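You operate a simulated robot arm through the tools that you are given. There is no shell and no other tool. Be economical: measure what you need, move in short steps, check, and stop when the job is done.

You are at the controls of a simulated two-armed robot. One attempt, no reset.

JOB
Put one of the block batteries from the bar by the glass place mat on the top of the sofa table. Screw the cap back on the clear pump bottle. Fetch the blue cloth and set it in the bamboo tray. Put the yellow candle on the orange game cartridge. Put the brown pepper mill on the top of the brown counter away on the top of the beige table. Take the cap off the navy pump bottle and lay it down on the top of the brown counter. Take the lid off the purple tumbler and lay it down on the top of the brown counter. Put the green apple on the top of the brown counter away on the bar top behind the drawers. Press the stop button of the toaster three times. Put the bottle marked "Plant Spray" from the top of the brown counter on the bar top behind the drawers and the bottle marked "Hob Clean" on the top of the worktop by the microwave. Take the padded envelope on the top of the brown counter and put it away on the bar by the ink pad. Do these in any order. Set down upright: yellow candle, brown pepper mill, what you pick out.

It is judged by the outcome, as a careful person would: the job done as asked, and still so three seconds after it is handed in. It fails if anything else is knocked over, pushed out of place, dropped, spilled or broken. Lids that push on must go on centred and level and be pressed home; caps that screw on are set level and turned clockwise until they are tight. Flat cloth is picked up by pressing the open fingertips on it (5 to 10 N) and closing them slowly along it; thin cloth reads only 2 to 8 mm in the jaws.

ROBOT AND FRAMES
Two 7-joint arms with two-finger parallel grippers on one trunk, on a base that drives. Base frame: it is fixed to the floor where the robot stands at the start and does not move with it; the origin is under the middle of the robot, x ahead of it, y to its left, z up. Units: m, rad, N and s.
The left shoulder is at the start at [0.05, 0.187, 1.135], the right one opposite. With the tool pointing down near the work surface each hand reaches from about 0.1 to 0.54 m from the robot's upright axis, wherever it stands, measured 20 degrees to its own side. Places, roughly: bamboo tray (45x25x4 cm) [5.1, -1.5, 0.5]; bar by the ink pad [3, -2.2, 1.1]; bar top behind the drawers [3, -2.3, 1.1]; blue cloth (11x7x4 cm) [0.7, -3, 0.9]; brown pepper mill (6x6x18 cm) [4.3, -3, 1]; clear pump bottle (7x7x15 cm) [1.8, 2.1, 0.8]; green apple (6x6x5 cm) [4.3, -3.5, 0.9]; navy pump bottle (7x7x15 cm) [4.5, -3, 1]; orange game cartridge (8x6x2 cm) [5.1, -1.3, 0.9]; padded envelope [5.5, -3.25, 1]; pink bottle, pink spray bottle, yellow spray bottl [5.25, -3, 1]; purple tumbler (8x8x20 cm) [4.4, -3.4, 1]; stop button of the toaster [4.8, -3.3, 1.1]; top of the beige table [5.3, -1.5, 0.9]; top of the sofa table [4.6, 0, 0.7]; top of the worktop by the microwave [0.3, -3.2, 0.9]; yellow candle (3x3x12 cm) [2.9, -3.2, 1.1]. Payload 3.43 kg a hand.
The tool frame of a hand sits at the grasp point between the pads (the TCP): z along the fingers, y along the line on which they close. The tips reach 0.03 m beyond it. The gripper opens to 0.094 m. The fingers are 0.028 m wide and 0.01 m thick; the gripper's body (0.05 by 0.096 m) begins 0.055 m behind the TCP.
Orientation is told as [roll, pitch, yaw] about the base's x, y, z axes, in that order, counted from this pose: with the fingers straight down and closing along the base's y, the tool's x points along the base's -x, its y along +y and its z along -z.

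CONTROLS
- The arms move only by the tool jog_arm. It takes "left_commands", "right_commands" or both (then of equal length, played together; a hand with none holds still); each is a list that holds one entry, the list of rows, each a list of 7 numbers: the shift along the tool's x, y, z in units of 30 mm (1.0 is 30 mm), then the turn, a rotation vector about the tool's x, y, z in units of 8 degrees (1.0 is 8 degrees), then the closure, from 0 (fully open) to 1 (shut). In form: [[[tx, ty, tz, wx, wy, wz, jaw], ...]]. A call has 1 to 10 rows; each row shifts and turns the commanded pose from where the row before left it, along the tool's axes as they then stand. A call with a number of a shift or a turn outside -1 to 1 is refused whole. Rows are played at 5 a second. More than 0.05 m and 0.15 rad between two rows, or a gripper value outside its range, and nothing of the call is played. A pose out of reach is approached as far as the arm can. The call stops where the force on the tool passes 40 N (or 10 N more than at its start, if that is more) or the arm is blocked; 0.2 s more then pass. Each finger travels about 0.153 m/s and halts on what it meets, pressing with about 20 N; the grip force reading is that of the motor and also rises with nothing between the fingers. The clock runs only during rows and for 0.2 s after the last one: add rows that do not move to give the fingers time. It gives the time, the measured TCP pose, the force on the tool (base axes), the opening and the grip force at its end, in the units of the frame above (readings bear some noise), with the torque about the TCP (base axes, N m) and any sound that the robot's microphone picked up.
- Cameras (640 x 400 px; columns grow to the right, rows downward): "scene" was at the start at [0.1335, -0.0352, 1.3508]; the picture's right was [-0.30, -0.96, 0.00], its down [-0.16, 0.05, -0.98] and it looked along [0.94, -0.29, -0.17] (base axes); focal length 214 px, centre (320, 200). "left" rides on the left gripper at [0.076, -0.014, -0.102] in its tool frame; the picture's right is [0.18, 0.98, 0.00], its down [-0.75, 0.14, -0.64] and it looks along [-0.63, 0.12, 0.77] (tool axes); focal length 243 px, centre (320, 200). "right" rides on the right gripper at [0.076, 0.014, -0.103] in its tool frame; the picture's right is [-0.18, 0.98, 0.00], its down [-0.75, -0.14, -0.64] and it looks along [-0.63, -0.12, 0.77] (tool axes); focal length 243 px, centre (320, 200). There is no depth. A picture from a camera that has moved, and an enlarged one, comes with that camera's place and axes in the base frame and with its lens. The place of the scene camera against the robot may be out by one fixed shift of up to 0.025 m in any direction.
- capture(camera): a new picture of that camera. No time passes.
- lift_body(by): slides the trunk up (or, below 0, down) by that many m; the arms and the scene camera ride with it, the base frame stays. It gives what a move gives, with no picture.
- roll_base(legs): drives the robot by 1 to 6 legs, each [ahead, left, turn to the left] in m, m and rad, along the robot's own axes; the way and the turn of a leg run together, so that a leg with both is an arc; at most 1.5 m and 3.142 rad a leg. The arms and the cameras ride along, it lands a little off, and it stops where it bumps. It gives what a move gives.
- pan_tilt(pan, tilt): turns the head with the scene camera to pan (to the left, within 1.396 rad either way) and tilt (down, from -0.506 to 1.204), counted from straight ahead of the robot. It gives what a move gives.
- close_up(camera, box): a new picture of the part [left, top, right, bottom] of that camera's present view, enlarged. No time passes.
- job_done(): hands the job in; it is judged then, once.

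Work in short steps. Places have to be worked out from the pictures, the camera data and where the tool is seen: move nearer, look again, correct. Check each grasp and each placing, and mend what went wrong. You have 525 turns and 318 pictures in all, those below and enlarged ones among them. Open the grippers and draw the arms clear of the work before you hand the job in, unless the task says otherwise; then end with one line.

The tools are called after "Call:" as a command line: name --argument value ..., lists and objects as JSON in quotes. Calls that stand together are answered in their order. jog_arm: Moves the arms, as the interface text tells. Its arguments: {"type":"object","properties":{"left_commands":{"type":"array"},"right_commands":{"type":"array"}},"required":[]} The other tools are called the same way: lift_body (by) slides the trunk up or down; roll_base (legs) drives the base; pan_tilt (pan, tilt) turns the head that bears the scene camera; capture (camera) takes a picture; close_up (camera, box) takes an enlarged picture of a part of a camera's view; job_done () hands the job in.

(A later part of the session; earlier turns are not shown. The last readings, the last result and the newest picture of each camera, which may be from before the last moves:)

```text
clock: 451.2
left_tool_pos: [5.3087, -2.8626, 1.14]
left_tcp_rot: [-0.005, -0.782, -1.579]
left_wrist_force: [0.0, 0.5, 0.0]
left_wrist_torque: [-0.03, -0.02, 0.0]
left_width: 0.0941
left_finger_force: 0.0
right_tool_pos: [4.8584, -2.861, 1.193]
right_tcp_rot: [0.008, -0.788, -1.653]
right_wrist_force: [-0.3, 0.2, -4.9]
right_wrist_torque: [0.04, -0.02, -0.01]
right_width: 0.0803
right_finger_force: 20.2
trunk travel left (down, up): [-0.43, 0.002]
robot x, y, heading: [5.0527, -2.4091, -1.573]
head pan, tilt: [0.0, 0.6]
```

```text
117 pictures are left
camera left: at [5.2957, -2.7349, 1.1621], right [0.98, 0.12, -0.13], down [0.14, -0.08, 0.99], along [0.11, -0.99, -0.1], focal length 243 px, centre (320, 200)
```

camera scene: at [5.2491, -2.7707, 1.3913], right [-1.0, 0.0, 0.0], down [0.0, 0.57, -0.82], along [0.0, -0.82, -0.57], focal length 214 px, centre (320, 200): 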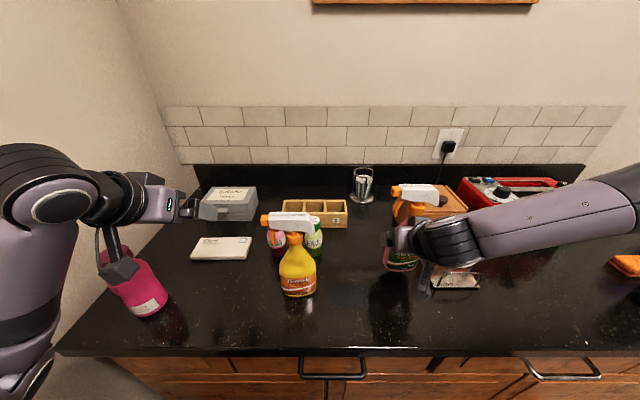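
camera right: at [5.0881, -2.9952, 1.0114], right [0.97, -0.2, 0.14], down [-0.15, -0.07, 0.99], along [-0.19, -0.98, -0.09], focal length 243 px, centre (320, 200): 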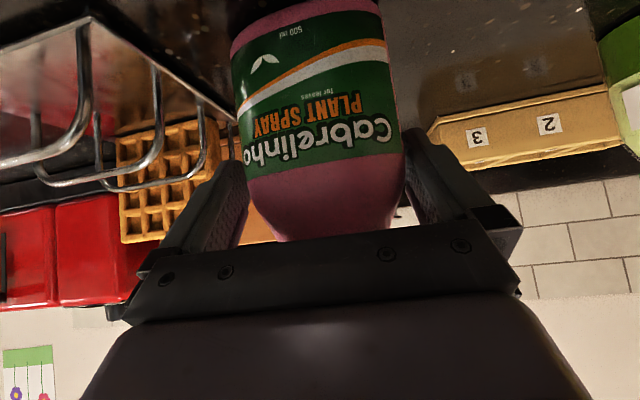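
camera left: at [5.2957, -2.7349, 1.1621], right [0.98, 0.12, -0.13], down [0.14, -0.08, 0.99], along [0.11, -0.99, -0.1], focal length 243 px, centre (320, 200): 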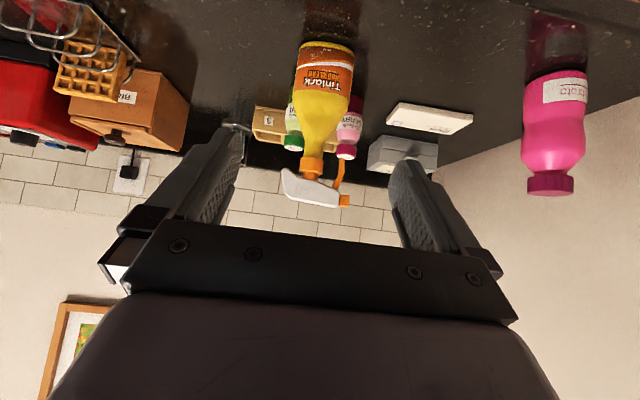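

Hob Clean axis ≈ [5.318, -3.087]. I lower the left hand in front, then drive ahead.

Call:
jog_arm --left_commands '[[[0.71, 0.1, 0.71, 0, 0, 0, 0], [0.71, 0.1, 0.71, 0, 0, 0, 0], [0.71, 0.1, 0.71, 0, 0, 0, 0], [0.71, 0.05, 0.71, 0, 0, 0, 0], [0.68, 0, 0.68, 0, 0, 0, 0], [0, 0, 0, 0, 0, 0, 0]]]'

Call:
roll_base --legs '[[0.13, 0, 0]]'

Call:
capture --camera "left"

```text
clock: 452.6
left_tool_pos: [5.3203, -2.862, 0.9925]
left_tcp_rot: [-0.006, -0.783, -1.579]
left_wrist_force: [0.0, 0.2, 0.3]
left_wrist_torque: [0.01, -0.02, 0.01]
left_width: 0.0939
left_finger_force: 0.1
right_tool_pos: [4.8596, -2.8611, 1.1929]
right_tcp_rot: [0.007, -0.786, -1.653]
right_wrist_force: [0.5, -0.6, -5.1]
right_wrist_torque: [0.0, -0.01, 0.02]
right_width: 0.0805
right_finger_force: 19.9
trunk travel left (down, up): [-0.43, 0.002]
robot x, y, heading: [5.0545, -2.412, -1.572]
head pan, tilt: [0.0, 0.6]
```

```text
clock: 453.9
left_tool_pos: [5.3192, -2.9909, 0.9919]
left_tcp_rot: [-0.006, -0.782, -1.577]
left_wrist_force: [0.9, 0.2, -0.3]
left_wrist_torque: [0.0, 0.02, -0.01]
left_width: 0.0943
left_finger_force: 0.1
right_tool_pos: [4.8599, -2.9923, 1.192]
right_tcp_rot: [0.004, -0.785, -1.651]
right_wrist_force: [-0.5, -0.1, -5.7]
right_wrist_torque: [0.01, 0.06, 0.0]
right_width: 0.0804
right_finger_force: 19.8
trunk travel left (down, up): [-0.43, 0.002]
robot x, y, heading: [5.0522, -2.5398, -1.573]
head pan, tilt: [0.0, 0.6]
```

```text
116 pictures are left
camera left: at [5.3074, -2.8647, 1.0133], right [0.98, 0.12, -0.13], down [0.15, -0.08, 0.99], along [0.11, -0.99, -0.1], focal length 243 px, centre (320, 200)
```

left: 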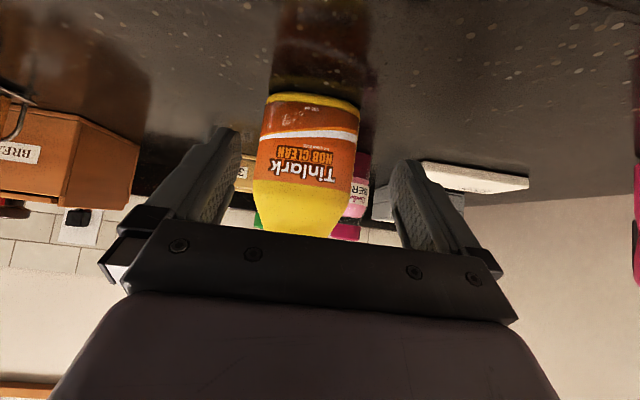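

Centred within 8 mm. Advance 8 cm and close.

Call:
jog_arm --left_commands '[[[-0.48, -0.1, 0.48, 0, 0, 0, 0], [-0.48, -0.1, 0.48, 0, 0, 0, 0], [-0.48, -0.07, 0.48, 0, 0, 0, 0], [-0.48, 0, 0.48, 0, 0, 0, 0], [0, 0, 0, 0, 0, 0, 0.1], [0, 0, 0, 0, 0, 0, 0.3], [0, 0, 0, 0, 0, 0, 0.6], [0, 0, 0, 0, 0, 0, 0.6], [0, 0, 0, 0, 0, 0, 0.6]]]'

Call:
capture --camera "left"

```text
clock: 455.9
left_tool_pos: [5.3105, -3.0713, 0.9915]
left_tcp_rot: [-0.006, -0.784, -1.578]
left_wrist_force: [1.0, 0.1, 0.5]
left_wrist_torque: [-0.11, -0.04, 0.01]
left_width: 0.0808
left_finger_force: 19.7
right_tool_pos: [4.8605, -2.9909, 1.1934]
right_tcp_rot: [0.006, -0.787, -1.652]
right_wrist_force: [-0.2, -0.1, -5.1]
right_wrist_torque: [0.02, 0.03, 0.01]
right_width: 0.0804
right_finger_force: 20.1
trunk travel left (down, up): [-0.43, 0.002]
robot x, y, heading: [5.0505, -2.5451, -1.573]
head pan, tilt: [0.0, 0.6]
```

```text
115 pictures are left
camera left: at [5.2981, -2.9446, 1.0122], right [0.98, 0.12, -0.13], down [0.15, -0.08, 0.99], along [0.11, -0.99, -0.1], focal length 243 px, centre (320, 200)
```

left: 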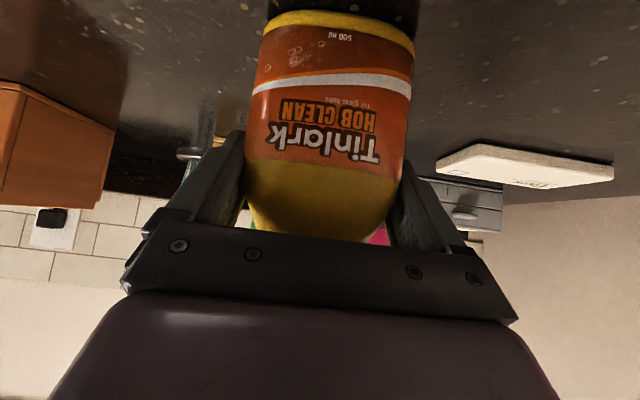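

Hob Clean gripped the same way. Lift it and drive both bottles to the bar.

Call:
jog_arm --left_commands '[[[-0.3, 0, -0.3, 0, 0, 0, 0.6], [-0.67, 0, -0.67, 0, 0, 0, 0.6], [-0.67, 0, -0.67, 0, 0, 0, 0.6], [-0.67, 0, -0.67, 0, 0, 0, 0.6], [-0.67, 0, -0.67, 0, 0, 0, 0.6], [-0.67, 0, -0.67, 0, 0, 0, 0.6], [-0.67, 0, -0.67, 0, 0, 0, 0.6], [-0.67, 0, -0.67, 0, 0, 0, 0.6]]]' --right_commands '[[[0, 0, 0, 0, 0, 0, 0.6], [-0.3, 0, -0.3, 0, 0, 0, 0.6], [-0.4, 0, -0.4, 0, 0, 0, 0.6], [-0.4, 0, -0.4, 0, 0, 0, 0.6], [0, 0, 0, 0, 0, 0, 0.6], [0, 0, 0, 0, 0, 0, 0.6], [0, 0, 0, 0, 0, 0, 0.6], [0, 0, 0, 0, 0, 0, 0.6]]]'

Call:
roll_base --legs '[[-0.25, 0, 0], [0, -1.25, 0], [0, 0, -1.571], [0, 0.5, 0]]'

Call:
capture --camera "scene"

```text
clock: 457.6
left_tool_pos: [5.3129, -3.0736, 1.2041]
left_tcp_rot: [-0.006, -0.782, -1.58]
left_wrist_force: [-0.2, 1.1, -4.5]
left_wrist_torque: [-0.01, 0.02, -0.03]
left_width: 0.0799
left_finger_force: 20.3
right_tool_pos: [4.8585, -2.9909, 1.2405]
right_tcp_rot: [0.004, -0.787, -1.65]
right_wrist_force: [0.6, 0.1, -5.7]
right_wrist_torque: [0.0, -0.02, -0.01]
right_width: 0.0805
right_finger_force: 20.3
trunk travel left (down, up): [-0.43, 0.002]
robot x, y, heading: [5.0563, -2.5428, -1.572]
head pan, tilt: [0.0, 0.6]
```

```text
clock: 471.7
left_tool_pos: [3.2511, -3.0239, 1.2029]
left_tcp_rot: [-0.007, -0.783, 3.092]
left_wrist_force: [0.3, 0.0, -5.9]
left_wrist_torque: [-0.02, -0.01, -0.03]
left_width: 0.0799
left_finger_force: 20.4
right_tool_pos: [3.3517, -2.5738, 1.2397]
right_tcp_rot: [0.003, -0.787, 3.016]
right_wrist_force: [-0.2, -0.9, -5.4]
right_wrist_torque: [0.0, -0.02, -0.03]
right_width: 0.0797
right_finger_force: 19.9
trunk travel left (down, up): [-0.43, 0.002]
robot x, y, heading: [3.7973, -2.7889, 3.101]
head pan, tilt: [0.0, 0.6]
```

```text
114 pictures are left
camera scene: at [3.6332, -2.7893, 1.3913], right [0.04, 1.0, 0.0], down [0.57, -0.02, -0.82], along [-0.82, 0.04, -0.57], focal length 214 px, centre (320, 200)
```

scene: 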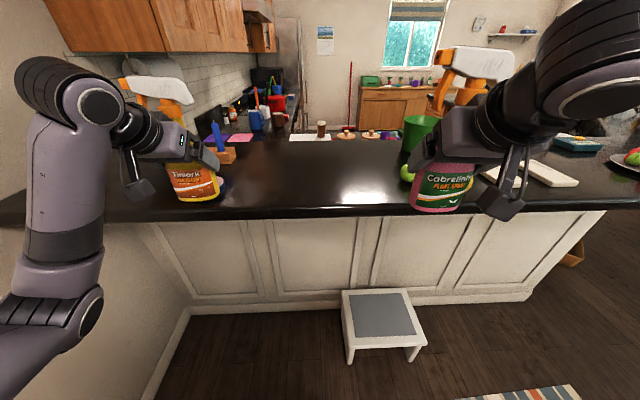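

I approach the bar to place the Plant Spray beside the apple.

Call:
roll_base --legs '[[0.22, 0.06, 0.04]]'

Call:
capture --camera "right"

```text
clock: 473.6
left_tool_pos: [3.0444, -3.1008, 1.1982]
left_tcp_rot: [-0.006, -0.769, 3.135]
left_wrist_force: [-0.6, -0.9, -5.1]
left_wrist_torque: [0.01, -0.01, 0.02]
left_width: 0.0801
left_finger_force: 20.3
right_tool_pos: [3.1248, -2.6478, 1.2383]
right_tcp_rot: [0.005, -0.779, 3.065]
right_wrist_force: [0.1, 0.8, -5.1]
right_wrist_torque: [0.01, -0.02, -0.01]
right_width: 0.0801
right_finger_force: 19.5
trunk travel left (down, up): [-0.43, 0.002]
robot x, y, heading: [3.5753, -2.8448, -3.131]
head pan, tilt: [0.0, 0.6]
stopped in leg 1: the robot was blocked; the commanded pose is now the measured one
```

```text
113 pictures are left
camera right: at [3.2508, -2.6714, 1.258], right [-0.2, -0.97, 0.13], down [-0.07, 0.15, 0.99], along [-0.98, 0.19, -0.1], focal length 243 px, centre (320, 200)
```

right: 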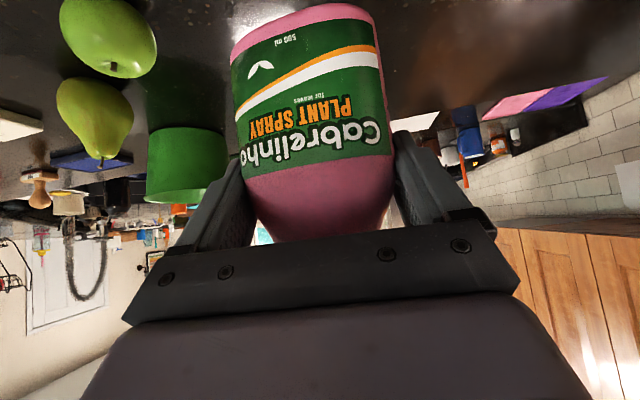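

Blocked again (likely the stool). I back off 2 cm and check the left bottle's surroundings.

Call:
roll_base --legs '[[-0.025, 0, 0]]'

Call:
capture --camera "scene"

```text
clock: 474.4
left_tool_pos: [3.071, -3.1024, 1.1993]
left_tcp_rot: [-0.01, -0.774, 3.137]
left_wrist_force: [0.5, 0.2, -4.6]
left_wrist_torque: [-0.02, 0.01, 0.01]
left_width: 0.0802
left_finger_force: 19.3
right_tool_pos: [3.1491, -2.6487, 1.239]
right_tcp_rot: [0.004, -0.783, 3.063]
right_wrist_force: [0.9, 1.0, -5.1]
right_wrist_torque: [-0.02, 0.0, 0.02]
right_width: 0.0803
right_finger_force: 19.6
trunk travel left (down, up): [-0.43, 0.002]
robot x, y, heading: [3.6003, -2.8424, -3.135]
head pan, tilt: [0.0, 0.6]
```

```text
112 pictures are left
camera scene: at [3.4406, -2.8508, 1.3914], right [0.0, 1.0, 0.0], down [0.56, 0.0, -0.83], along [-0.83, 0.0, -0.56], focal length 214 px, centre (320, 200)
```

scene: 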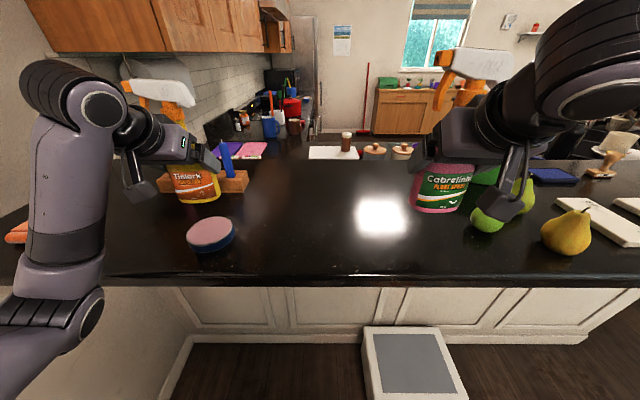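

All clear. I lower the Plant Spray here, at about [3.145, -2.65].

Call:
jog_arm --right_commands '[[[0.47, 0, 0.47, 0, 0, 0, 0.6], [0.47, 0, 0.47, 0, 0, 0, 0.6], [0.47, 0, 0.47, 0, 0, 0, 0.6], [0.2, 0, 0.2, 0, 0, 0, 0.6], [0.1, 0, 0.1, 0, 0, 0, 0.6], [0, 0, 0, 0, 0, 0, 0.6]]]'

```text
clock: 475.8
left_tool_pos: [3.0695, -3.102, 1.1992]
left_tcp_rot: [-0.009, -0.772, 3.137]
left_wrist_force: [1.0, 0.1, -4.9]
left_wrist_torque: [-0.02, -0.01, 0.0]
left_width: 0.0801
left_finger_force: 19.7
right_tool_pos: [3.1504, -2.6484, 1.1675]
right_tcp_rot: [0.005, -0.781, 3.064]
right_wrist_force: [0.4, 0.5, -4.7]
right_wrist_torque: [0.03, -0.02, 0.0]
right_width: 0.0799
right_finger_force: 20.0
trunk travel left (down, up): [-0.43, 0.002]
robot x, y, heading: [3.5972, -2.8433, -3.138]
head pan, tilt: [0.0, 0.6]
```

Call:
jog_arm --right_commands '[[[0.1, 0, 0.1, 0, 0, 0, 0.6], [0.1, 0, 0.1, 0, 0, 0, 0.6], [0.08, 0, 0.08, 0, 0, 0, 0.6], [0, 0, 0, 0, 0, 0, 0.6]]]'

Call:
close_up --camera "scene" --box '[370, 120, 560, 260]'

```text
clock: 476.8
left_tool_pos: [3.0691, -3.1026, 1.1996]
left_tcp_rot: [-0.007, -0.771, 3.135]
left_wrist_force: [0.7, 0.8, -4.6]
left_wrist_torque: [0.04, 0.0, 0.0]
left_width: 0.0798
left_finger_force: 20.0
right_tool_pos: [3.1497, -2.6493, 1.1543]
right_tcp_rot: [0.004, -0.785, 3.065]
right_wrist_force: [0.1, 0.9, -4.9]
right_wrist_torque: [-0.02, -0.06, 0.0]
right_width: 0.0801
right_finger_force: 20.2
trunk travel left (down, up): [-0.43, 0.002]
robot x, y, heading: [3.5996, -2.8438, -3.133]
head pan, tilt: [0.0, 0.6]
```

```text
2.86 times, centred on (465, 190) of scene
camera zoom: at [3.4395, -2.8508, 1.3913], right [0.0, 1.0, 0.0], down [0.57, 0.0, -0.82], along [-0.82, 0.0, -0.57], focal length 613 px, centre (-94, 229)
```

zoom: 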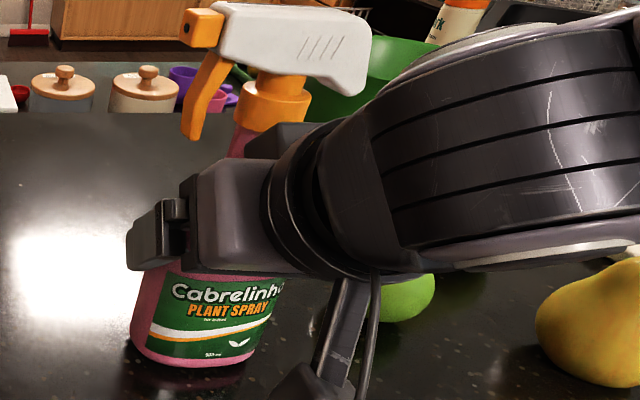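

Call:
jog_arm --right_commands '[[[0.08, 0, 0.08, 0, 0, 0, 0.6], [0.08, 0, 0.08, 0, 0, 0, 0.6], [0, 0, 0, 0, 0, 0, 0.6]]]'

```text
clock: 477.6
left_tool_pos: [3.0706, -3.1026, 1.2003]
left_tcp_rot: [-0.007, -0.774, 3.138]
left_wrist_force: [0.6, -0.3, -5.5]
left_wrist_torque: [0.0, -0.02, 0.03]
left_width: 0.0796
left_finger_force: 20.2
right_tool_pos: [3.1503, -2.6496, 1.1521]
right_tcp_rot: [0.006, -0.792, 3.065]
right_wrist_force: [3.7, 0.6, 17.0]
right_wrist_torque: [0.28, 0.28, 0.02]
right_width: 0.0806
right_finger_force: 20.2
trunk travel left (down, up): [-0.43, 0.002]
robot x, y, heading: [3.5994, -2.8401, -3.143]
head pan, tilt: [0.0, 0.6]
```

Contact. Ease, open, and withdraw horizontally.

Call:
jog_arm --right_commands '[[[-0.06, 0, -0.06, 0, 0, 0, 0.6], [0, 0, 0, 0, 0, 0, 0.3], [0, 0, 0, 0, 0, 0, 0], [0, 0, 0, 0, 0, 0, 0], [0.5, 0, -0.5, 0, 0, 0, 0], [0.6, 0, -0.6, 0, 0, 0, 0], [0.7, 0, -0.7, 0, 0, 0, 0], [0.7, 0, -0.7, 0, 0, 0, 0]]]'

Call:
close_up --camera "scene" --box '[320, 100, 560, 280]'

```text
clock: 479.4
left_tool_pos: [3.0692, -3.1017, 1.2005]
left_tcp_rot: [-0.006, -0.771, 3.136]
left_wrist_force: [0.4, -0.4, -5.8]
left_wrist_torque: [0.0, 0.0, 0.0]
left_width: 0.0799
left_finger_force: 20.1
right_tool_pos: [3.2303, -2.6684, 1.1611]
right_tcp_rot: [0.003, -0.781, 3.063]
right_wrist_force: [0.4, 0.1, -0.2]
right_wrist_torque: [0.02, -0.03, 0.0]
right_width: 0.094
right_finger_force: 0.0
right hand out of reach, approached as far as the arm can: row 7, 8
trunk travel left (down, up): [-0.43, 0.002]
robot x, y, heading: [3.6011, -2.8431, -3.136]
head pan, tilt: [0.0, 0.6]
```

```text
2.22 times, centred on (440, 190) of scene
camera zoom: at [3.4398, -2.8512, 1.3913], right [0.0, 1.0, 0.0], down [0.57, 0.0, -0.82], along [-0.82, 0.0, -0.57], focal length 477 px, centre (53, 222)
```

zoom: 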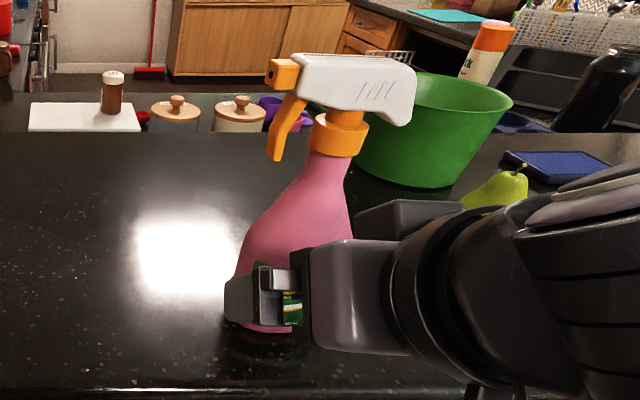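

Plant Spray stands on the bar. Now back away and carry Hob Clean around through the living area toward the microwave worktop.

Call:
roll_base --legs '[[-0.25, 0, 0], [0, -1.5, 0], [0, -0.74, 0], [0.9, 0, 0], [0, -0.65, 0], [0.85, -0.4, 0]]'

Call:
pan_tilt --pan 0.0 --tilt 0.3

Call:
capture --camera "scene"

```text
clock: 494.8
left_tool_pos: [2.7197, -0.8842, 1.2183]
left_tcp_rot: [0.032, -0.788, -3.095]
left_wrist_force: [0.2, 0.2, -5.1]
left_wrist_torque: [0.01, -0.02, -0.01]
left_width: 0.0798
left_finger_force: 19.6
right_tool_pos: [2.8501, -0.4351, 1.1719]
right_tcp_rot: [0.047, -0.815, 3.098]
right_wrist_force: [0.7, -0.1, -1.0]
right_wrist_torque: [-0.02, 0.01, 0.0]
right_width: 0.0942
right_finger_force: 0.1
trunk travel left (down, up): [-0.43, 0.002]
robot x, y, heading: [3.2006, -0.6109, -3.068]
head pan, tilt: [0.0, 0.6]
stopped in leg 4: the robot was blocked; the commanded pose is now the measured one
```

```text
clock: 495.6
left_tool_pos: [2.7202, -0.884, 1.2191]
left_tcp_rot: [0.032, -0.794, -3.102]
left_wrist_force: [-0.3, 1.1, -5.1]
left_wrist_torque: [0.0, 0.0, 0.0]
left_width: 0.0799
left_finger_force: 20.0
right_tool_pos: [2.8519, -0.4356, 1.1721]
right_tcp_rot: [0.049, -0.822, 3.092]
right_wrist_force: [0.4, -0.7, 0.4]
right_wrist_torque: [0.0, -0.02, -0.01]
right_width: 0.0941
right_finger_force: 0.2
trunk travel left (down, up): [-0.43, 0.002]
robot x, y, heading: [3.2004, -0.6127, -3.076]
head pan, tilt: [0.0, 0.3]
```

```text
109 pictures are left
camera scene: at [3.0766, -0.5984, 1.4247], right [-0.07, 1.0, -0.03], down [0.26, -0.01, -0.97], along [-0.96, -0.07, -0.26], focal length 214 px, centre (320, 200)
```

scene: 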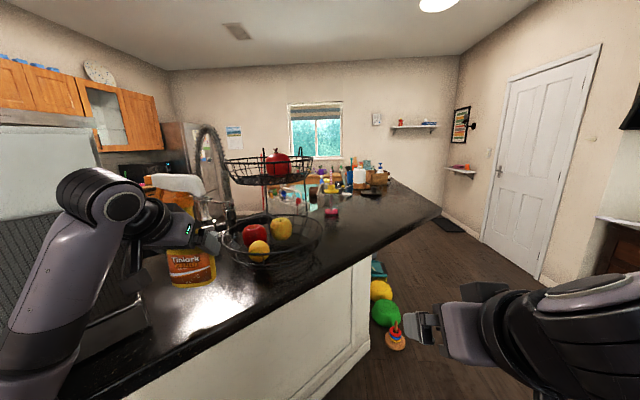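

The bar runs diagonally here and I've touched it; I back straight off.

Call:
roll_base --legs '[[-0.3, 0, 0]]'

Call:
pan_tilt --pan 0.35 --tilt 0.45

Call:
capture --camera "scene"

```text
clock: 497.6
left_tool_pos: [2.9778, -0.889, 1.188]
left_tcp_rot: [-0.007, -0.748, -3.08]
left_wrist_force: [-0.3, -0.7, -6.4]
left_wrist_torque: [-0.01, 0.0, 0.01]
left_width: 0.0802
left_finger_force: 19.9
right_tool_pos: [3.1138, -0.4423, 1.1613]
right_tcp_rot: [0.003, -0.782, 3.123]
right_wrist_force: [-0.5, -0.2, 0.0]
right_wrist_torque: [-0.01, 0.02, -0.01]
right_width: 0.0939
right_finger_force: 0.1
trunk travel left (down, up): [-0.43, 0.002]
robot x, y, heading: [3.4916, -0.5948, -3.081]
head pan, tilt: [0.0, 0.3]
```

```text
clock: 498.4
left_tool_pos: [2.978, -0.8898, 1.1874]
left_tcp_rot: [-0.006, -0.746, -3.078]
left_wrist_force: [-0.3, 0.1, -5.0]
left_wrist_torque: [-0.02, -0.04, -0.02]
left_width: 0.0799
left_finger_force: 19.5
right_tool_pos: [3.1125, -0.4421, 1.162]
right_tcp_rot: [0.004, -0.782, 3.121]
right_wrist_force: [0.2, 0.0, -0.4]
right_wrist_torque: [0.01, -0.02, -0.01]
right_width: 0.0941
right_finger_force: 0.2
trunk travel left (down, up): [-0.43, 0.002]
robot x, y, heading: [3.4905, -0.5955, -3.083]
head pan, tilt: [0.351, 0.45]
```

```text
108 pictures are left
camera scene: at [3.3362, -0.6436, 1.4049], right [-0.4, 0.92, 0.0], down [0.4, 0.17, -0.9], along [-0.82, -0.36, -0.44], focal length 214 px, centre (320, 200)
```

scene: 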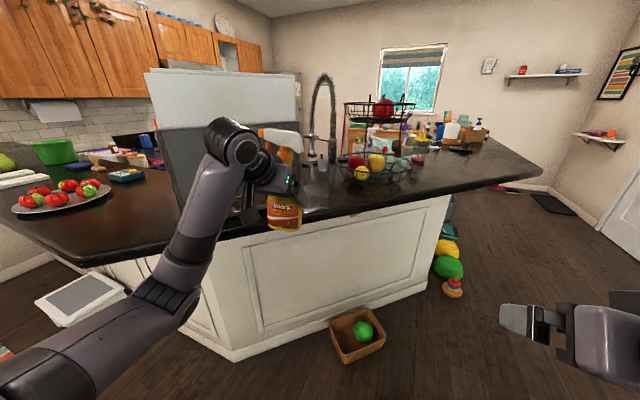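

Call:
close_up --camera "scene" --box '[100, 50, 440, 240]'

```text
1.88 times, centred on (270, 145) of scene
camera zoom: at [3.3362, -0.6436, 1.4049], right [-0.4, 0.92, 0.0], down [0.4, 0.17, -0.9], along [-0.82, -0.36, -0.44], focal length 404 px, centre (414, 304)
```

zoom: 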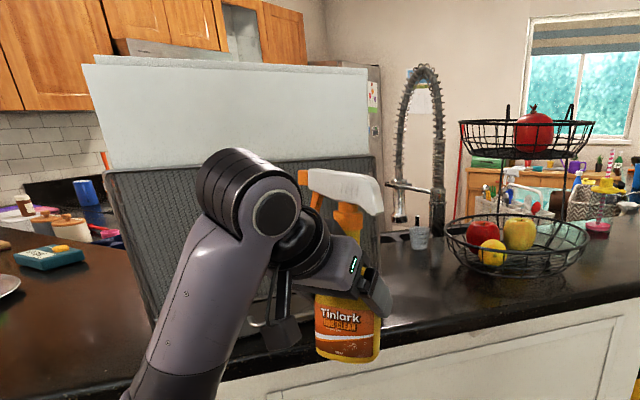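

Something tall (a gray board with a white one) stands beyond the bar. I back away further and look again to understand it.

Call:
roll_base --legs '[[-0.35, 0, 0]]'

Call:
pan_tilt --pan 0.45 --tilt 0.35

Call:
capture --camera "scene"

```text
clock: 500.7
left_tool_pos: [3.3234, -0.8631, 1.1883]
left_tcp_rot: [-0.008, -0.745, -3.091]
left_wrist_force: [0.2, 0.1, -5.7]
left_wrist_torque: [0.0, -0.02, 0.0]
left_width: 0.0799
left_finger_force: 19.5
right_tool_pos: [3.4642, -0.4184, 1.1628]
right_tcp_rot: [0.005, -0.782, 3.112]
right_wrist_force: [0.6, 0.3, 0.4]
right_wrist_torque: [0.01, 0.01, -0.01]
right_width: 0.0941
right_finger_force: 0.0
trunk travel left (down, up): [-0.43, 0.002]
robot x, y, heading: [3.8406, -0.5779, -3.096]
head pan, tilt: [0.351, 0.45]
```

```text
clock: 501.4
left_tool_pos: [3.3231, -0.8619, 1.189]
left_tcp_rot: [-0.007, -0.744, -3.091]
left_wrist_force: [0.1, -1.4, -5.5]
left_wrist_torque: [0.01, -0.03, 0.02]
left_width: 0.0796
left_finger_force: 19.9
right_tool_pos: [3.4625, -0.419, 1.1623]
right_tcp_rot: [0.005, -0.782, 3.109]
right_wrist_force: [0.8, -0.3, -0.1]
right_wrist_torque: [-0.01, -0.02, 0.01]
right_width: 0.0942
right_finger_force: 0.0
trunk travel left (down, up): [-0.43, 0.002]
robot x, y, heading: [3.8421, -0.5741, -3.093]
head pan, tilt: [0.45, 0.351]
```

```text
106 pictures are left
camera scene: at [3.6875, -0.6309, 1.4141], right [-0.48, 0.88, 0.0], down [0.3, 0.17, -0.94], along [-0.82, -0.45, -0.34], focal length 214 px, centre (320, 200)
```

scene: 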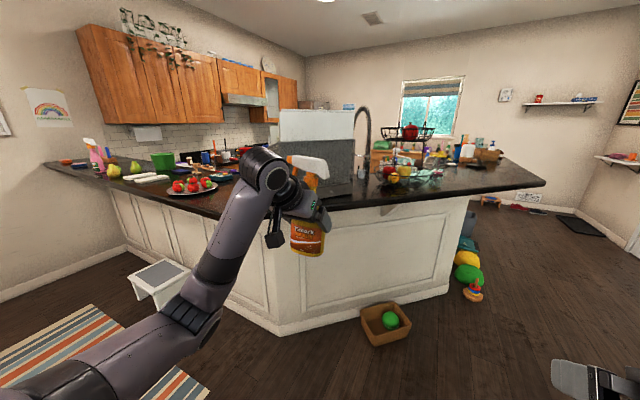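

Call:
close_up --camera "scene" --box '[220, 80, 480, 230]'

```text
2.46 times, centred on (350, 155) of scene
camera zoom: at [3.6875, -0.6309, 1.4141], right [-0.48, 0.88, 0.0], down [0.3, 0.17, -0.94], along [-0.82, -0.45, -0.34], focal length 528 px, centre (246, 311)
```

zoom: 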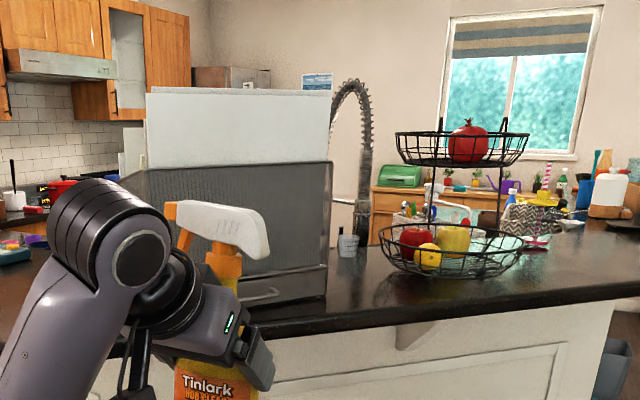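

It's just a file holder on the bar; nothing disturbed. I turn to face +x and travel backwards, so the arms trail on the open side.

Call:
roll_base --legs '[[0, 0, 3.093], [-0.84, 0.27, 0], [-0.4, 0.4, 0], [-0.5, 0.35, 0], [-1.1, 0.15, 0]]'

```text
clock: 524.5
left_tool_pos: [1.5504, 0.8903, 1.1881]
left_tcp_rot: [-0.006, -0.746, -0.022]
left_wrist_force: [0.3, -0.2, -5.4]
left_wrist_torque: [0.0, 0.04, -0.01]
left_width: 0.0794
left_finger_force: 19.8
right_tool_pos: [1.3781, 0.4545, 1.1618]
right_tcp_rot: [0.004, -0.782, -0.104]
right_wrist_force: [0.3, 0.0, -1.4]
right_wrist_torque: [-0.01, 0.0, -0.02]
right_width: 0.0937
right_finger_force: 0.1
trunk travel left (down, up): [-0.43, 0.002]
robot x, y, heading: [1.0142, 0.6405, -0.021]
head pan, tilt: [0.45, 0.351]
```

Good progress. Next: back to the start area, turn to face the kitchen (-y).

Call:
roll_base --legs '[[-1.15, -0.12, 0], [0, 0, -1.55], [0.9, 0, 0]]'

Call:
pan_tilt --pan 0.0 --tilt 0.35

Call:
capture --camera "scene"

```text
clock: 538.5
left_tool_pos: [0.0979, -0.898, 1.1878]
left_tcp_rot: [-0.006, -0.744, -1.59]
left_wrist_force: [0.6, -0.6, -6.4]
left_wrist_torque: [0.07, -0.02, 0.0]
left_width: 0.0794
left_finger_force: 20.1
right_tool_pos: [-0.3376, -0.7254, 1.1615]
right_tcp_rot: [0.004, -0.781, -1.671]
right_wrist_force: [0.0, 0.2, 0.6]
right_wrist_torque: [0.02, 0.03, -0.01]
right_width: 0.0939
right_finger_force: 0.2
trunk travel left (down, up): [-0.43, 0.002]
robot x, y, heading: [-0.154, -0.3624, -1.597]
head pan, tilt: [0.45, 0.351]
```

```text
clock: 539.4
left_tool_pos: [0.0971, -0.898, 1.1884]
left_tcp_rot: [-0.008, -0.743, -1.59]
left_wrist_force: [0.5, 0.2, -6.0]
left_wrist_torque: [0.05, -0.01, 0.01]
left_width: 0.0796
left_finger_force: 20.1
right_tool_pos: [-0.3374, -0.7252, 1.1614]
right_tcp_rot: [0.005, -0.781, -1.674]
right_wrist_force: [0.4, 0.1, 0.8]
right_wrist_torque: [0.0, 0.02, -0.03]
right_width: 0.0942
right_finger_force: 0.0
trunk travel left (down, up): [-0.43, 0.002]
robot x, y, heading: [-0.1533, -0.3579, -1.594]
head pan, tilt: [0.0, 0.351]
```

```text
104 pictures are left
camera scene: at [-0.1702, -0.5189, 1.4141], right [-1.0, 0.02, 0.0], down [0.01, 0.34, -0.94], along [-0.02, -0.94, -0.34], focal length 214 px, centre (320, 200)
```

scene: 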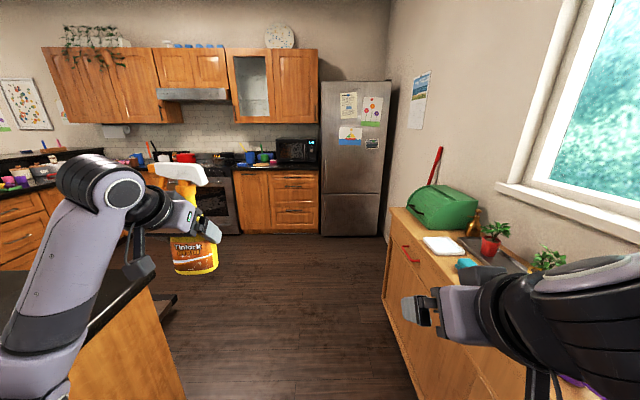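

The way is clear. I drive ahead into the kitchen.

Call:
roll_base --legs '[[0.3, -0.06, 0.023], [1.25, 0, 0], [0.2, 0.3, 0]]'

Call:
pan_tilt --pan 0.1 --tilt 0.5

Call:
capture --camera "scene"

```text
clock: 549.2
left_tool_pos: [0.3739, -2.6196, 1.1878]
left_tcp_rot: [-0.008, -0.743, -1.554]
left_wrist_force: [0.0, 0.3, -4.8]
left_wrist_torque: [0.04, 0.02, 0.0]
left_width: 0.0794
left_finger_force: 19.7
right_tool_pos: [-0.0667, -2.4644, 1.1628]
right_tcp_rot: [0.004, -0.783, -1.635]
right_wrist_force: [0.0, -0.4, -0.9]
right_wrist_torque: [0.0, 0.01, 0.01]
right_width: 0.094
right_finger_force: 0.0
trunk travel left (down, up): [-0.43, 0.002]
robot x, y, heading: [0.1028, -2.0935, -1.549]
head pan, tilt: [0.0, 0.351]
```

```text
clock: 549.9
left_tool_pos: [0.3719, -2.6196, 1.1865]
left_tcp_rot: [-0.007, -0.744, -1.552]
left_wrist_force: [-0.6, 0.9, -6.4]
left_wrist_torque: [-0.01, -0.02, 0.02]
left_width: 0.0791
left_finger_force: 19.2
right_tool_pos: [-0.0674, -2.4638, 1.1621]
right_tcp_rot: [0.007, -0.783, -1.636]
right_wrist_force: [-0.8, -0.1, -0.3]
right_wrist_torque: [-0.02, -0.01, 0.01]
right_width: 0.0938
right_finger_force: 0.1
trunk travel left (down, up): [-0.43, 0.002]
robot x, y, heading: [0.104, -2.09, -1.553]
head pan, tilt: [0.099, 0.499]
```

```text
103 pictures are left
camera scene: at [0.1009, -2.2483, 1.4005], right [-0.99, -0.12, 0.0], down [-0.06, 0.48, -0.88], along [0.1, -0.87, -0.48], focal length 214 px, centre (320, 200)
```

scene: 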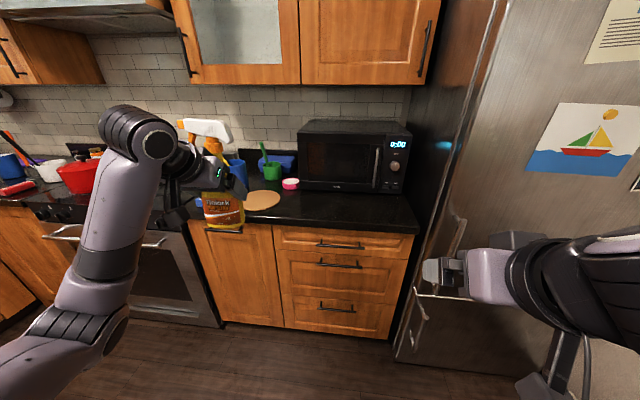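

I'll set Hob Clean at about [0.31, -3.05], in front of the microwave and clear of the trivet. Drive up.

Call:
roll_base --legs '[[0, -0.05, -0.018], [0.42, 0, 0]]'

Call:
capture --camera "scene"

```text
clock: 553.1
left_tool_pos: [0.311, -3.0464, 1.1887]
left_tcp_rot: [-0.008, -0.742, -1.573]
left_wrist_force: [-0.6, -0.4, -5.6]
left_wrist_torque: [0.01, 0.02, 0.0]
left_width: 0.0792
left_finger_force: 20.1
right_tool_pos: [-0.1255, -2.8827, 1.1608]
right_tcp_rot: [0.003, -0.782, -1.657]
right_wrist_force: [-0.4, -0.8, -0.7]
right_wrist_torque: [0.02, 0.0, -0.01]
right_width: 0.094
right_finger_force: 0.1
trunk travel left (down, up): [-0.43, 0.002]
robot x, y, heading: [0.0515, -2.5113, -1.571]
head pan, tilt: [0.099, 0.499]
```

```text
102 pictures are left
camera scene: at [0.047, -2.6699, 1.4004], right [-1.0, -0.1, 0.0], down [-0.05, 0.48, -0.88], along [0.08, -0.87, -0.48], focal length 214 px, centre (320, 200)
```

scene: 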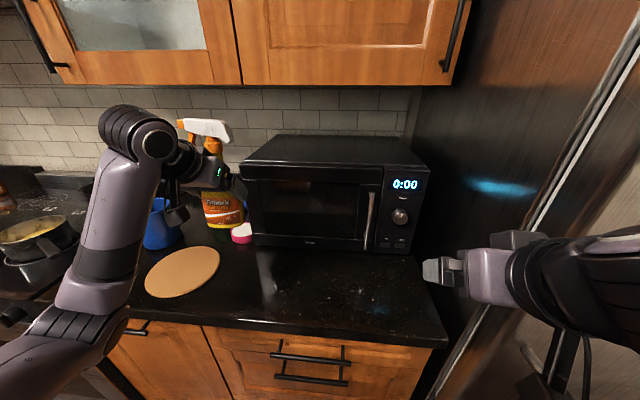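

Trivet's edge is at x≈0.38, so I shift 4 cm right and lower.

Call:
jog_arm --left_commands '[[[0, -0.7, 0, 0, 0, 0, 0.6], [0, -0.65, 0, 0, 0, 0, 0.6], [0.72, 0, 0.79, 0, 0, 0, 0.6], [0.72, 0, 0.79, 0, 0, 0, 0.6], [0.72, 0, 0.79, 0, 0, 0, 0.6], [0.72, 0, 0.79, 0, 0, 0, 0.6], [0.72, 0, 0.79, 0, 0, 0, 0.6], [0.1, 0, 0.1, 0, 0, 0, 0.6], [0, 0, 0, 0, 0, 0, 0.6]]]'

Call:
capture --camera "left"

```text
clock: 555.1
left_tool_pos: [0.2702, -3.045, 1.0223]
left_tcp_rot: [-0.01, -0.744, -1.575]
left_wrist_force: [-0.4, -0.1, -5.9]
left_wrist_torque: [0.05, -0.03, 0.0]
left_width: 0.0794
left_finger_force: 19.6
right_tool_pos: [-0.1247, -2.882, 1.1622]
right_tcp_rot: [0.005, -0.781, -1.655]
right_wrist_force: [0.0, -0.4, -0.1]
right_wrist_torque: [-0.03, -0.01, -0.01]
right_width: 0.094
right_finger_force: 0.0
trunk travel left (down, up): [-0.43, 0.002]
robot x, y, heading: [0.0508, -2.5155, -1.582]
head pan, tilt: [0.099, 0.499]
```

```text
101 pictures are left
camera left: at [0.2574, -2.9181, 1.0487], right [0.98, 0.13, -0.13], down [0.15, -0.12, 0.98], along [0.11, -0.98, -0.14], focal length 243 px, centre (320, 200)
```

left: 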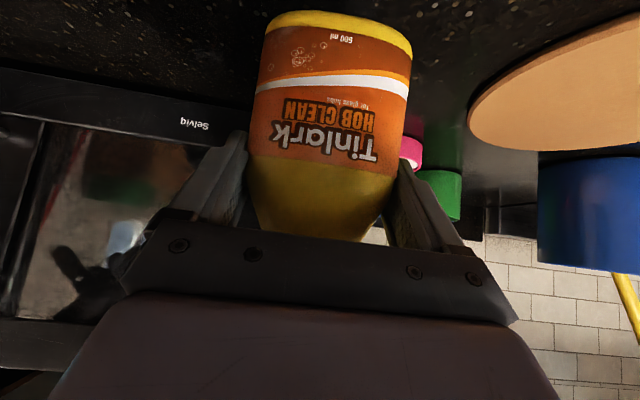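

I correct the 2° pitch drift so the bottle is level, then lower gently to contact.

Call:
jog_arm --left_commands '[[[0, 0, 0, 0, -0.29, 0, 0.6], [0.2, 0, 0.22, 0, 0, 0, 0.6], [0.15, 0, 0.16, 0, 0, 0, 0.6], [0.08, 0, 0.09, 0, 0, 0, 0.6], [0.08, 0, 0.09, 0, 0, 0, 0.6], [0, 0, 0, 0, 0, 0, 0.6]]]'

```text
clock: 556.5
left_tool_pos: [0.27, -3.0481, 1.0004]
left_tcp_rot: [-0.007, -0.784, -1.574]
left_wrist_force: [-0.2, -0.2, -5.4]
left_wrist_torque: [0.04, 0.03, -0.01]
left_width: 0.0793
left_finger_force: 20.3
right_tool_pos: [-0.1263, -2.8808, 1.1616]
right_tcp_rot: [0.004, -0.782, -1.655]
right_wrist_force: [0.9, -0.2, 0.3]
right_wrist_torque: [0.0, -0.01, 0.01]
right_width: 0.094
right_finger_force: 0.2
trunk travel left (down, up): [-0.43, 0.002]
robot x, y, heading: [0.0525, -2.5102, -1.574]
head pan, tilt: [0.099, 0.499]
```

Call:
jog_arm --left_commands '[[[0.08, 0, 0.08, 0, 0, 0, 0.6], [0.07, 0, 0.07, 0, 0, 0, 0.6], [0.05, 0, 0.05, 0, 0, 0, 0.6], [0, 0, 0, 0, 0, 0, 0.6]]]'

```text
clock: 557.5
left_tool_pos: [0.2717, -3.047, 0.9942]
left_tcp_rot: [-0.006, -0.792, -1.572]
left_wrist_force: [1.8, 2.3, 8.9]
left_wrist_torque: [-0.17, -0.12, 0.07]
left_width: 0.0796
left_finger_force: 19.3
right_tool_pos: [-0.1274, -2.8798, 1.1629]
right_tcp_rot: [0.004, -0.784, -1.657]
right_wrist_force: [0.8, -0.5, 0.2]
right_wrist_torque: [0.02, -0.02, 0.0]
right_width: 0.094
right_finger_force: 0.3
trunk travel left (down, up): [-0.43, 0.002]
robot x, y, heading: [0.0524, -2.5114, -1.577]
head pan, tilt: [0.099, 0.499]
```

Contact. Ease, open, withdraw horizontally.

Call:
jog_arm --left_commands '[[[-0.03, 0, -0.03, 0, 0, 0, 0.6], [0, 0, 0, 0, 0, 0, 0.3], [0, 0, 0, 0, 0, 0, 0], [0, 0, 0, 0, 0, 0, 0], [0.5, 0, -0.5, 0, 0, 0, 0], [0.6, 0, -0.6, 0, 0, 0, 0], [0.6, 0, -0.6, 0, 0, 0, 0]]]'

Call:
roll_base --legs '[[-0.2, 0, 0]]'

Call:
pan_tilt --pan 0.45 --tilt 0.55

Call:
capture --camera "scene"

```text
clock: 559.1
left_tool_pos: [0.2719, -2.9752, 0.9941]
left_tcp_rot: [-0.008, -0.786, -1.571]
left_wrist_force: [-0.1, 0.5, 0.4]
left_wrist_torque: [0.01, 0.0, -0.01]
left_width: 0.0939
left_finger_force: 0.0
right_tool_pos: [-0.126, -2.8785, 1.1616]
right_tcp_rot: [0.005, -0.781, -1.656]
right_wrist_force: [-0.5, -0.7, -0.3]
right_wrist_torque: [-0.01, 0.02, 0.03]
right_width: 0.0939
right_finger_force: 0.0
trunk travel left (down, up): [-0.43, 0.002]
robot x, y, heading: [0.0532, -2.508, -1.573]
head pan, tilt: [0.099, 0.499]
```

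```text
clock: 560.7
left_tool_pos: [0.2707, -2.7716, 0.9958]
left_tcp_rot: [-0.007, -0.786, -1.576]
left_wrist_force: [0.8, 0.3, 0.2]
left_wrist_torque: [-0.01, 0.01, -0.03]
left_width: 0.0941
left_finger_force: 0.1
right_tool_pos: [-0.1254, -2.6772, 1.1614]
right_tcp_rot: [0.006, -0.785, -1.658]
right_wrist_force: [-0.5, 1.0, 0.3]
right_wrist_torque: [0.03, -0.02, -0.01]
right_width: 0.0939
right_finger_force: 0.0
trunk travel left (down, up): [-0.43, 0.002]
robot x, y, heading: [0.0538, -2.3091, -1.575]
head pan, tilt: [0.099, 0.499]
```

```text
clock: 561.5
left_tool_pos: [0.2706, -2.7725, 0.9955]
left_tcp_rot: [-0.007, -0.786, -1.577]
left_wrist_force: [0.6, -0.9, 0.2]
left_wrist_torque: [0.01, 0.02, -0.01]
left_width: 0.094
left_finger_force: 0.0
right_tool_pos: [-0.1254, -2.6787, 1.161]
right_tcp_rot: [0.004, -0.782, -1.659]
right_wrist_force: [-0.4, -0.6, -0.4]
right_wrist_torque: [-0.04, -0.02, 0.01]
right_width: 0.094
right_finger_force: 0.1
trunk travel left (down, up): [-0.43, 0.002]
robot x, y, heading: [0.0525, -2.3087, -1.576]
head pan, tilt: [0.45, 0.55]
```

```text
100 pictures are left
camera scene: at [0.0773, -2.4569, 1.396], right [-0.9, -0.43, 0.0], down [-0.22, 0.47, -0.85], along [0.37, -0.77, -0.52], focal length 214 px, centre (320, 200)
```

scene: 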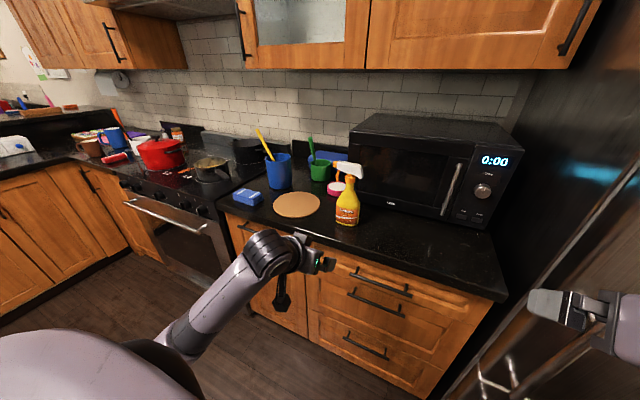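

Hob Clean is placed. The blue cloth is a folded stack near [0.70, -3.03]. Zoom on it.

Call:
close_up --camera "scene" --box '[210, 160, 330, 235]'

```text
5.33 times, centred on (270, 198) of scene
camera zoom: at [0.0773, -2.4569, 1.396], right [-0.9, -0.43, 0.0], down [-0.22, 0.47, -0.85], along [0.37, -0.77, -0.52], focal length 1144 px, centre (587, 213)
```

zoom: 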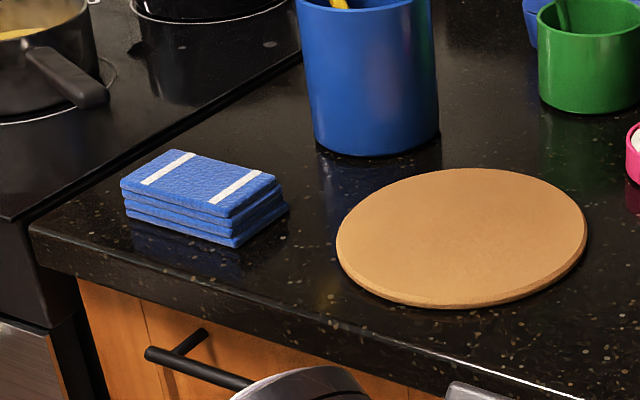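

It lies with its short side (≈6.5 cm) along y at about [0.69, -3.03]. I'll pick it up tool-down, turn it 90° and set it down, then re-grip it with the tilted hand (needed to reach under the beige table). First turn the left hand down.

Call:
jog_arm --left_commands '[[[0, 0, -0.8, 0, 0.95, 0, 0], [0, 0, -0.8, 0, 0.95, 0, 0], [0, 0, -0.8, 0, 0.95, 0, 0], [0, 0, -0.8, 0, 0.95, 0, 0], [0, 0, -0.8, 0, 0.95, 0, 0], [0, 0, -0.5, 0, 0.9, 0, 0], [0, 0, 0, 0, 0, -1, 0], [0, 0, 0, 0, 0, -1, 0], [0, 0, 0, 0, 0, -1, 0], [0, 0, 0, 0, 0, -1, 0]]]'

Call:
roll_base --legs '[[0, 0.47, 0], [0.27, 0, 0]]'

Call:
jog_arm --left_commands '[[[0, 0, 0, 0, 0, -1, 0], [0, 0, 0, 0, 0, -1, 0], [0, 0, 0, 0, 0, -1, 0], [0, 0, 0, 0, 0, -1, 0], [0, 0, 0, 0, 0, -1, 0], [0, 0, 0, 0, 0, -1, 0], [0, 0, 0, 0, 0, -1, 0], [0, 0, 0, 0, 0, -0.25, 0]]]'

Call:
capture --camera "left"

Call:
capture --camera "scene"

```text
clock: 563.7
left_tool_pos: [0.2728, -2.7112, 1.1121]
left_tcp_rot: [-0.002, 0.006, -1.02]
left_wrist_force: [0.3, -0.8, -0.5]
left_wrist_torque: [0.01, 0.03, 0.01]
left_width: 0.0939
left_finger_force: 0.0
right_tool_pos: [-0.1253, -2.6776, 1.1611]
right_tcp_rot: [0.006, -0.781, -1.66]
right_wrist_force: [-0.1, 0.3, 0.0]
right_wrist_torque: [0.0, 0.03, -0.03]
right_width: 0.094
right_finger_force: 0.0
trunk travel left (down, up): [-0.43, 0.002]
robot x, y, heading: [0.0556, -2.3085, -1.576]
head pan, tilt: [0.45, 0.55]
```

```text
clock: 568.0
left_tool_pos: [0.7341, -2.9813, 1.1121]
left_tcp_rot: [-0.003, 0.007, -1.026]
left_wrist_force: [0.0, 0.4, 0.2]
left_wrist_torque: [0.02, -0.01, -0.01]
left_width: 0.0941
left_finger_force: 0.0
right_tool_pos: [0.3338, -2.9458, 1.1616]
right_tcp_rot: [0.006, -0.784, -1.662]
right_wrist_force: [0.1, 0.2, -0.6]
right_wrist_torque: [0.03, 0.02, -0.01]
right_width: 0.0941
right_finger_force: 0.0
trunk travel left (down, up): [-0.43, 0.002]
robot x, y, heading: [0.5163, -2.5765, -1.583]
head pan, tilt: [0.45, 0.55]
```

```text
clock: 569.8
left_tool_pos: [0.7352, -2.982, 1.1109]
left_tcp_rot: [0.004, 0.004, -0.01]
left_wrist_force: [0.5, 0.5, 0.1]
left_wrist_torque: [0.0, 0.03, -0.01]
left_width: 0.094
left_finger_force: 0.1
right_tool_pos: [0.3366, -2.946, 1.1626]
right_tcp_rot: [0.007, -0.783, -1.661]
right_wrist_force: [0.0, -0.6, -0.9]
right_wrist_torque: [-0.03, -0.03, 0.02]
right_width: 0.094
right_finger_force: 0.0
trunk travel left (down, up): [-0.43, 0.002]
robot x, y, heading: [0.5159, -2.5792, -1.578]
head pan, tilt: [0.45, 0.55]
```

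```text
98 pictures are left
camera left: at [0.6584, -2.9953, 1.2168], right [-0.17, 0.98, 0.0], down [0.76, 0.13, 0.64], along [0.63, 0.11, -0.77], focal length 243 px, centre (320, 200)
```

left: 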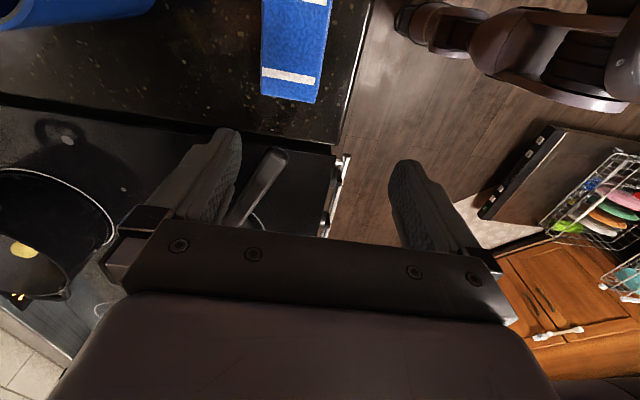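

```text
97 pictures are left
camera scene: at [0.5395, -2.7255, 1.396], right [-0.9, -0.43, 0.0], down [-0.22, 0.47, -0.85], along [0.36, -0.77, -0.52], focal length 214 px, centre (320, 200)
```

scene: 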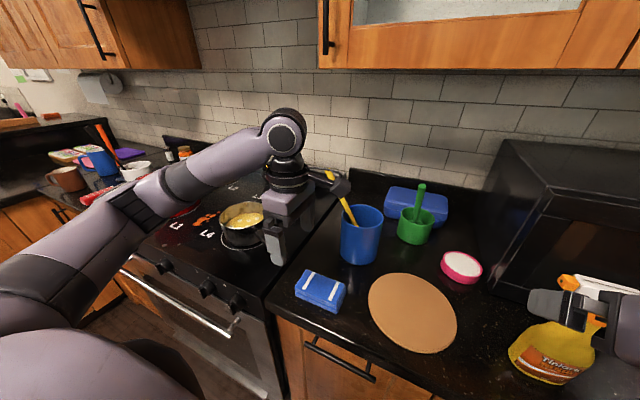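

Cloth centre ≈ [0.691, -3.012]. I centre the left hand over it and go down with the fingers on both long sides.

Call:
jog_arm --left_commands '[[[0.75, -0.5, 0, 0, 0, 0, 0], [0.72, -0.5, 0, 0, 0, 0, 0], [0, 0, 1, 0, 0, 0, 0], [0, 0, 1, 0, 0, 0, 0], [0, 0, 1, 0, 0, 0, 0], [0, 0, 0, 0, 0, 0, 0]]]'

Call:
capture --camera "left"

```text
clock: 571.2
left_tool_pos: [0.6887, -3.0115, 1.0223]
left_tcp_rot: [0.003, 0.006, -0.013]
left_wrist_force: [-0.8, 0.7, -0.8]
left_wrist_torque: [0.03, -0.03, 0.0]
left_width: 0.0941
left_finger_force: 0.1
right_tool_pos: [0.3351, -2.9447, 1.1618]
right_tcp_rot: [0.004, -0.782, -1.664]
right_wrist_force: [0.0, 0.3, -0.2]
right_wrist_torque: [0.01, -0.02, -0.01]
right_width: 0.0941
right_finger_force: 0.1
trunk travel left (down, up): [-0.43, 0.002]
robot x, y, heading: [0.5173, -2.5782, -1.578]
head pan, tilt: [0.45, 0.55]
```

```text
96 pictures are left
camera left: at [0.6131, -3.0243, 1.1268], right [-0.17, 0.99, 0.0], down [0.76, 0.13, 0.64], along [0.63, 0.11, -0.77], focal length 243 px, centre (320, 200)
```

left: 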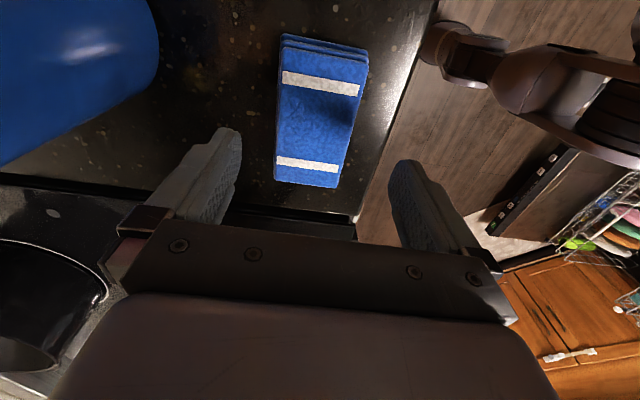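

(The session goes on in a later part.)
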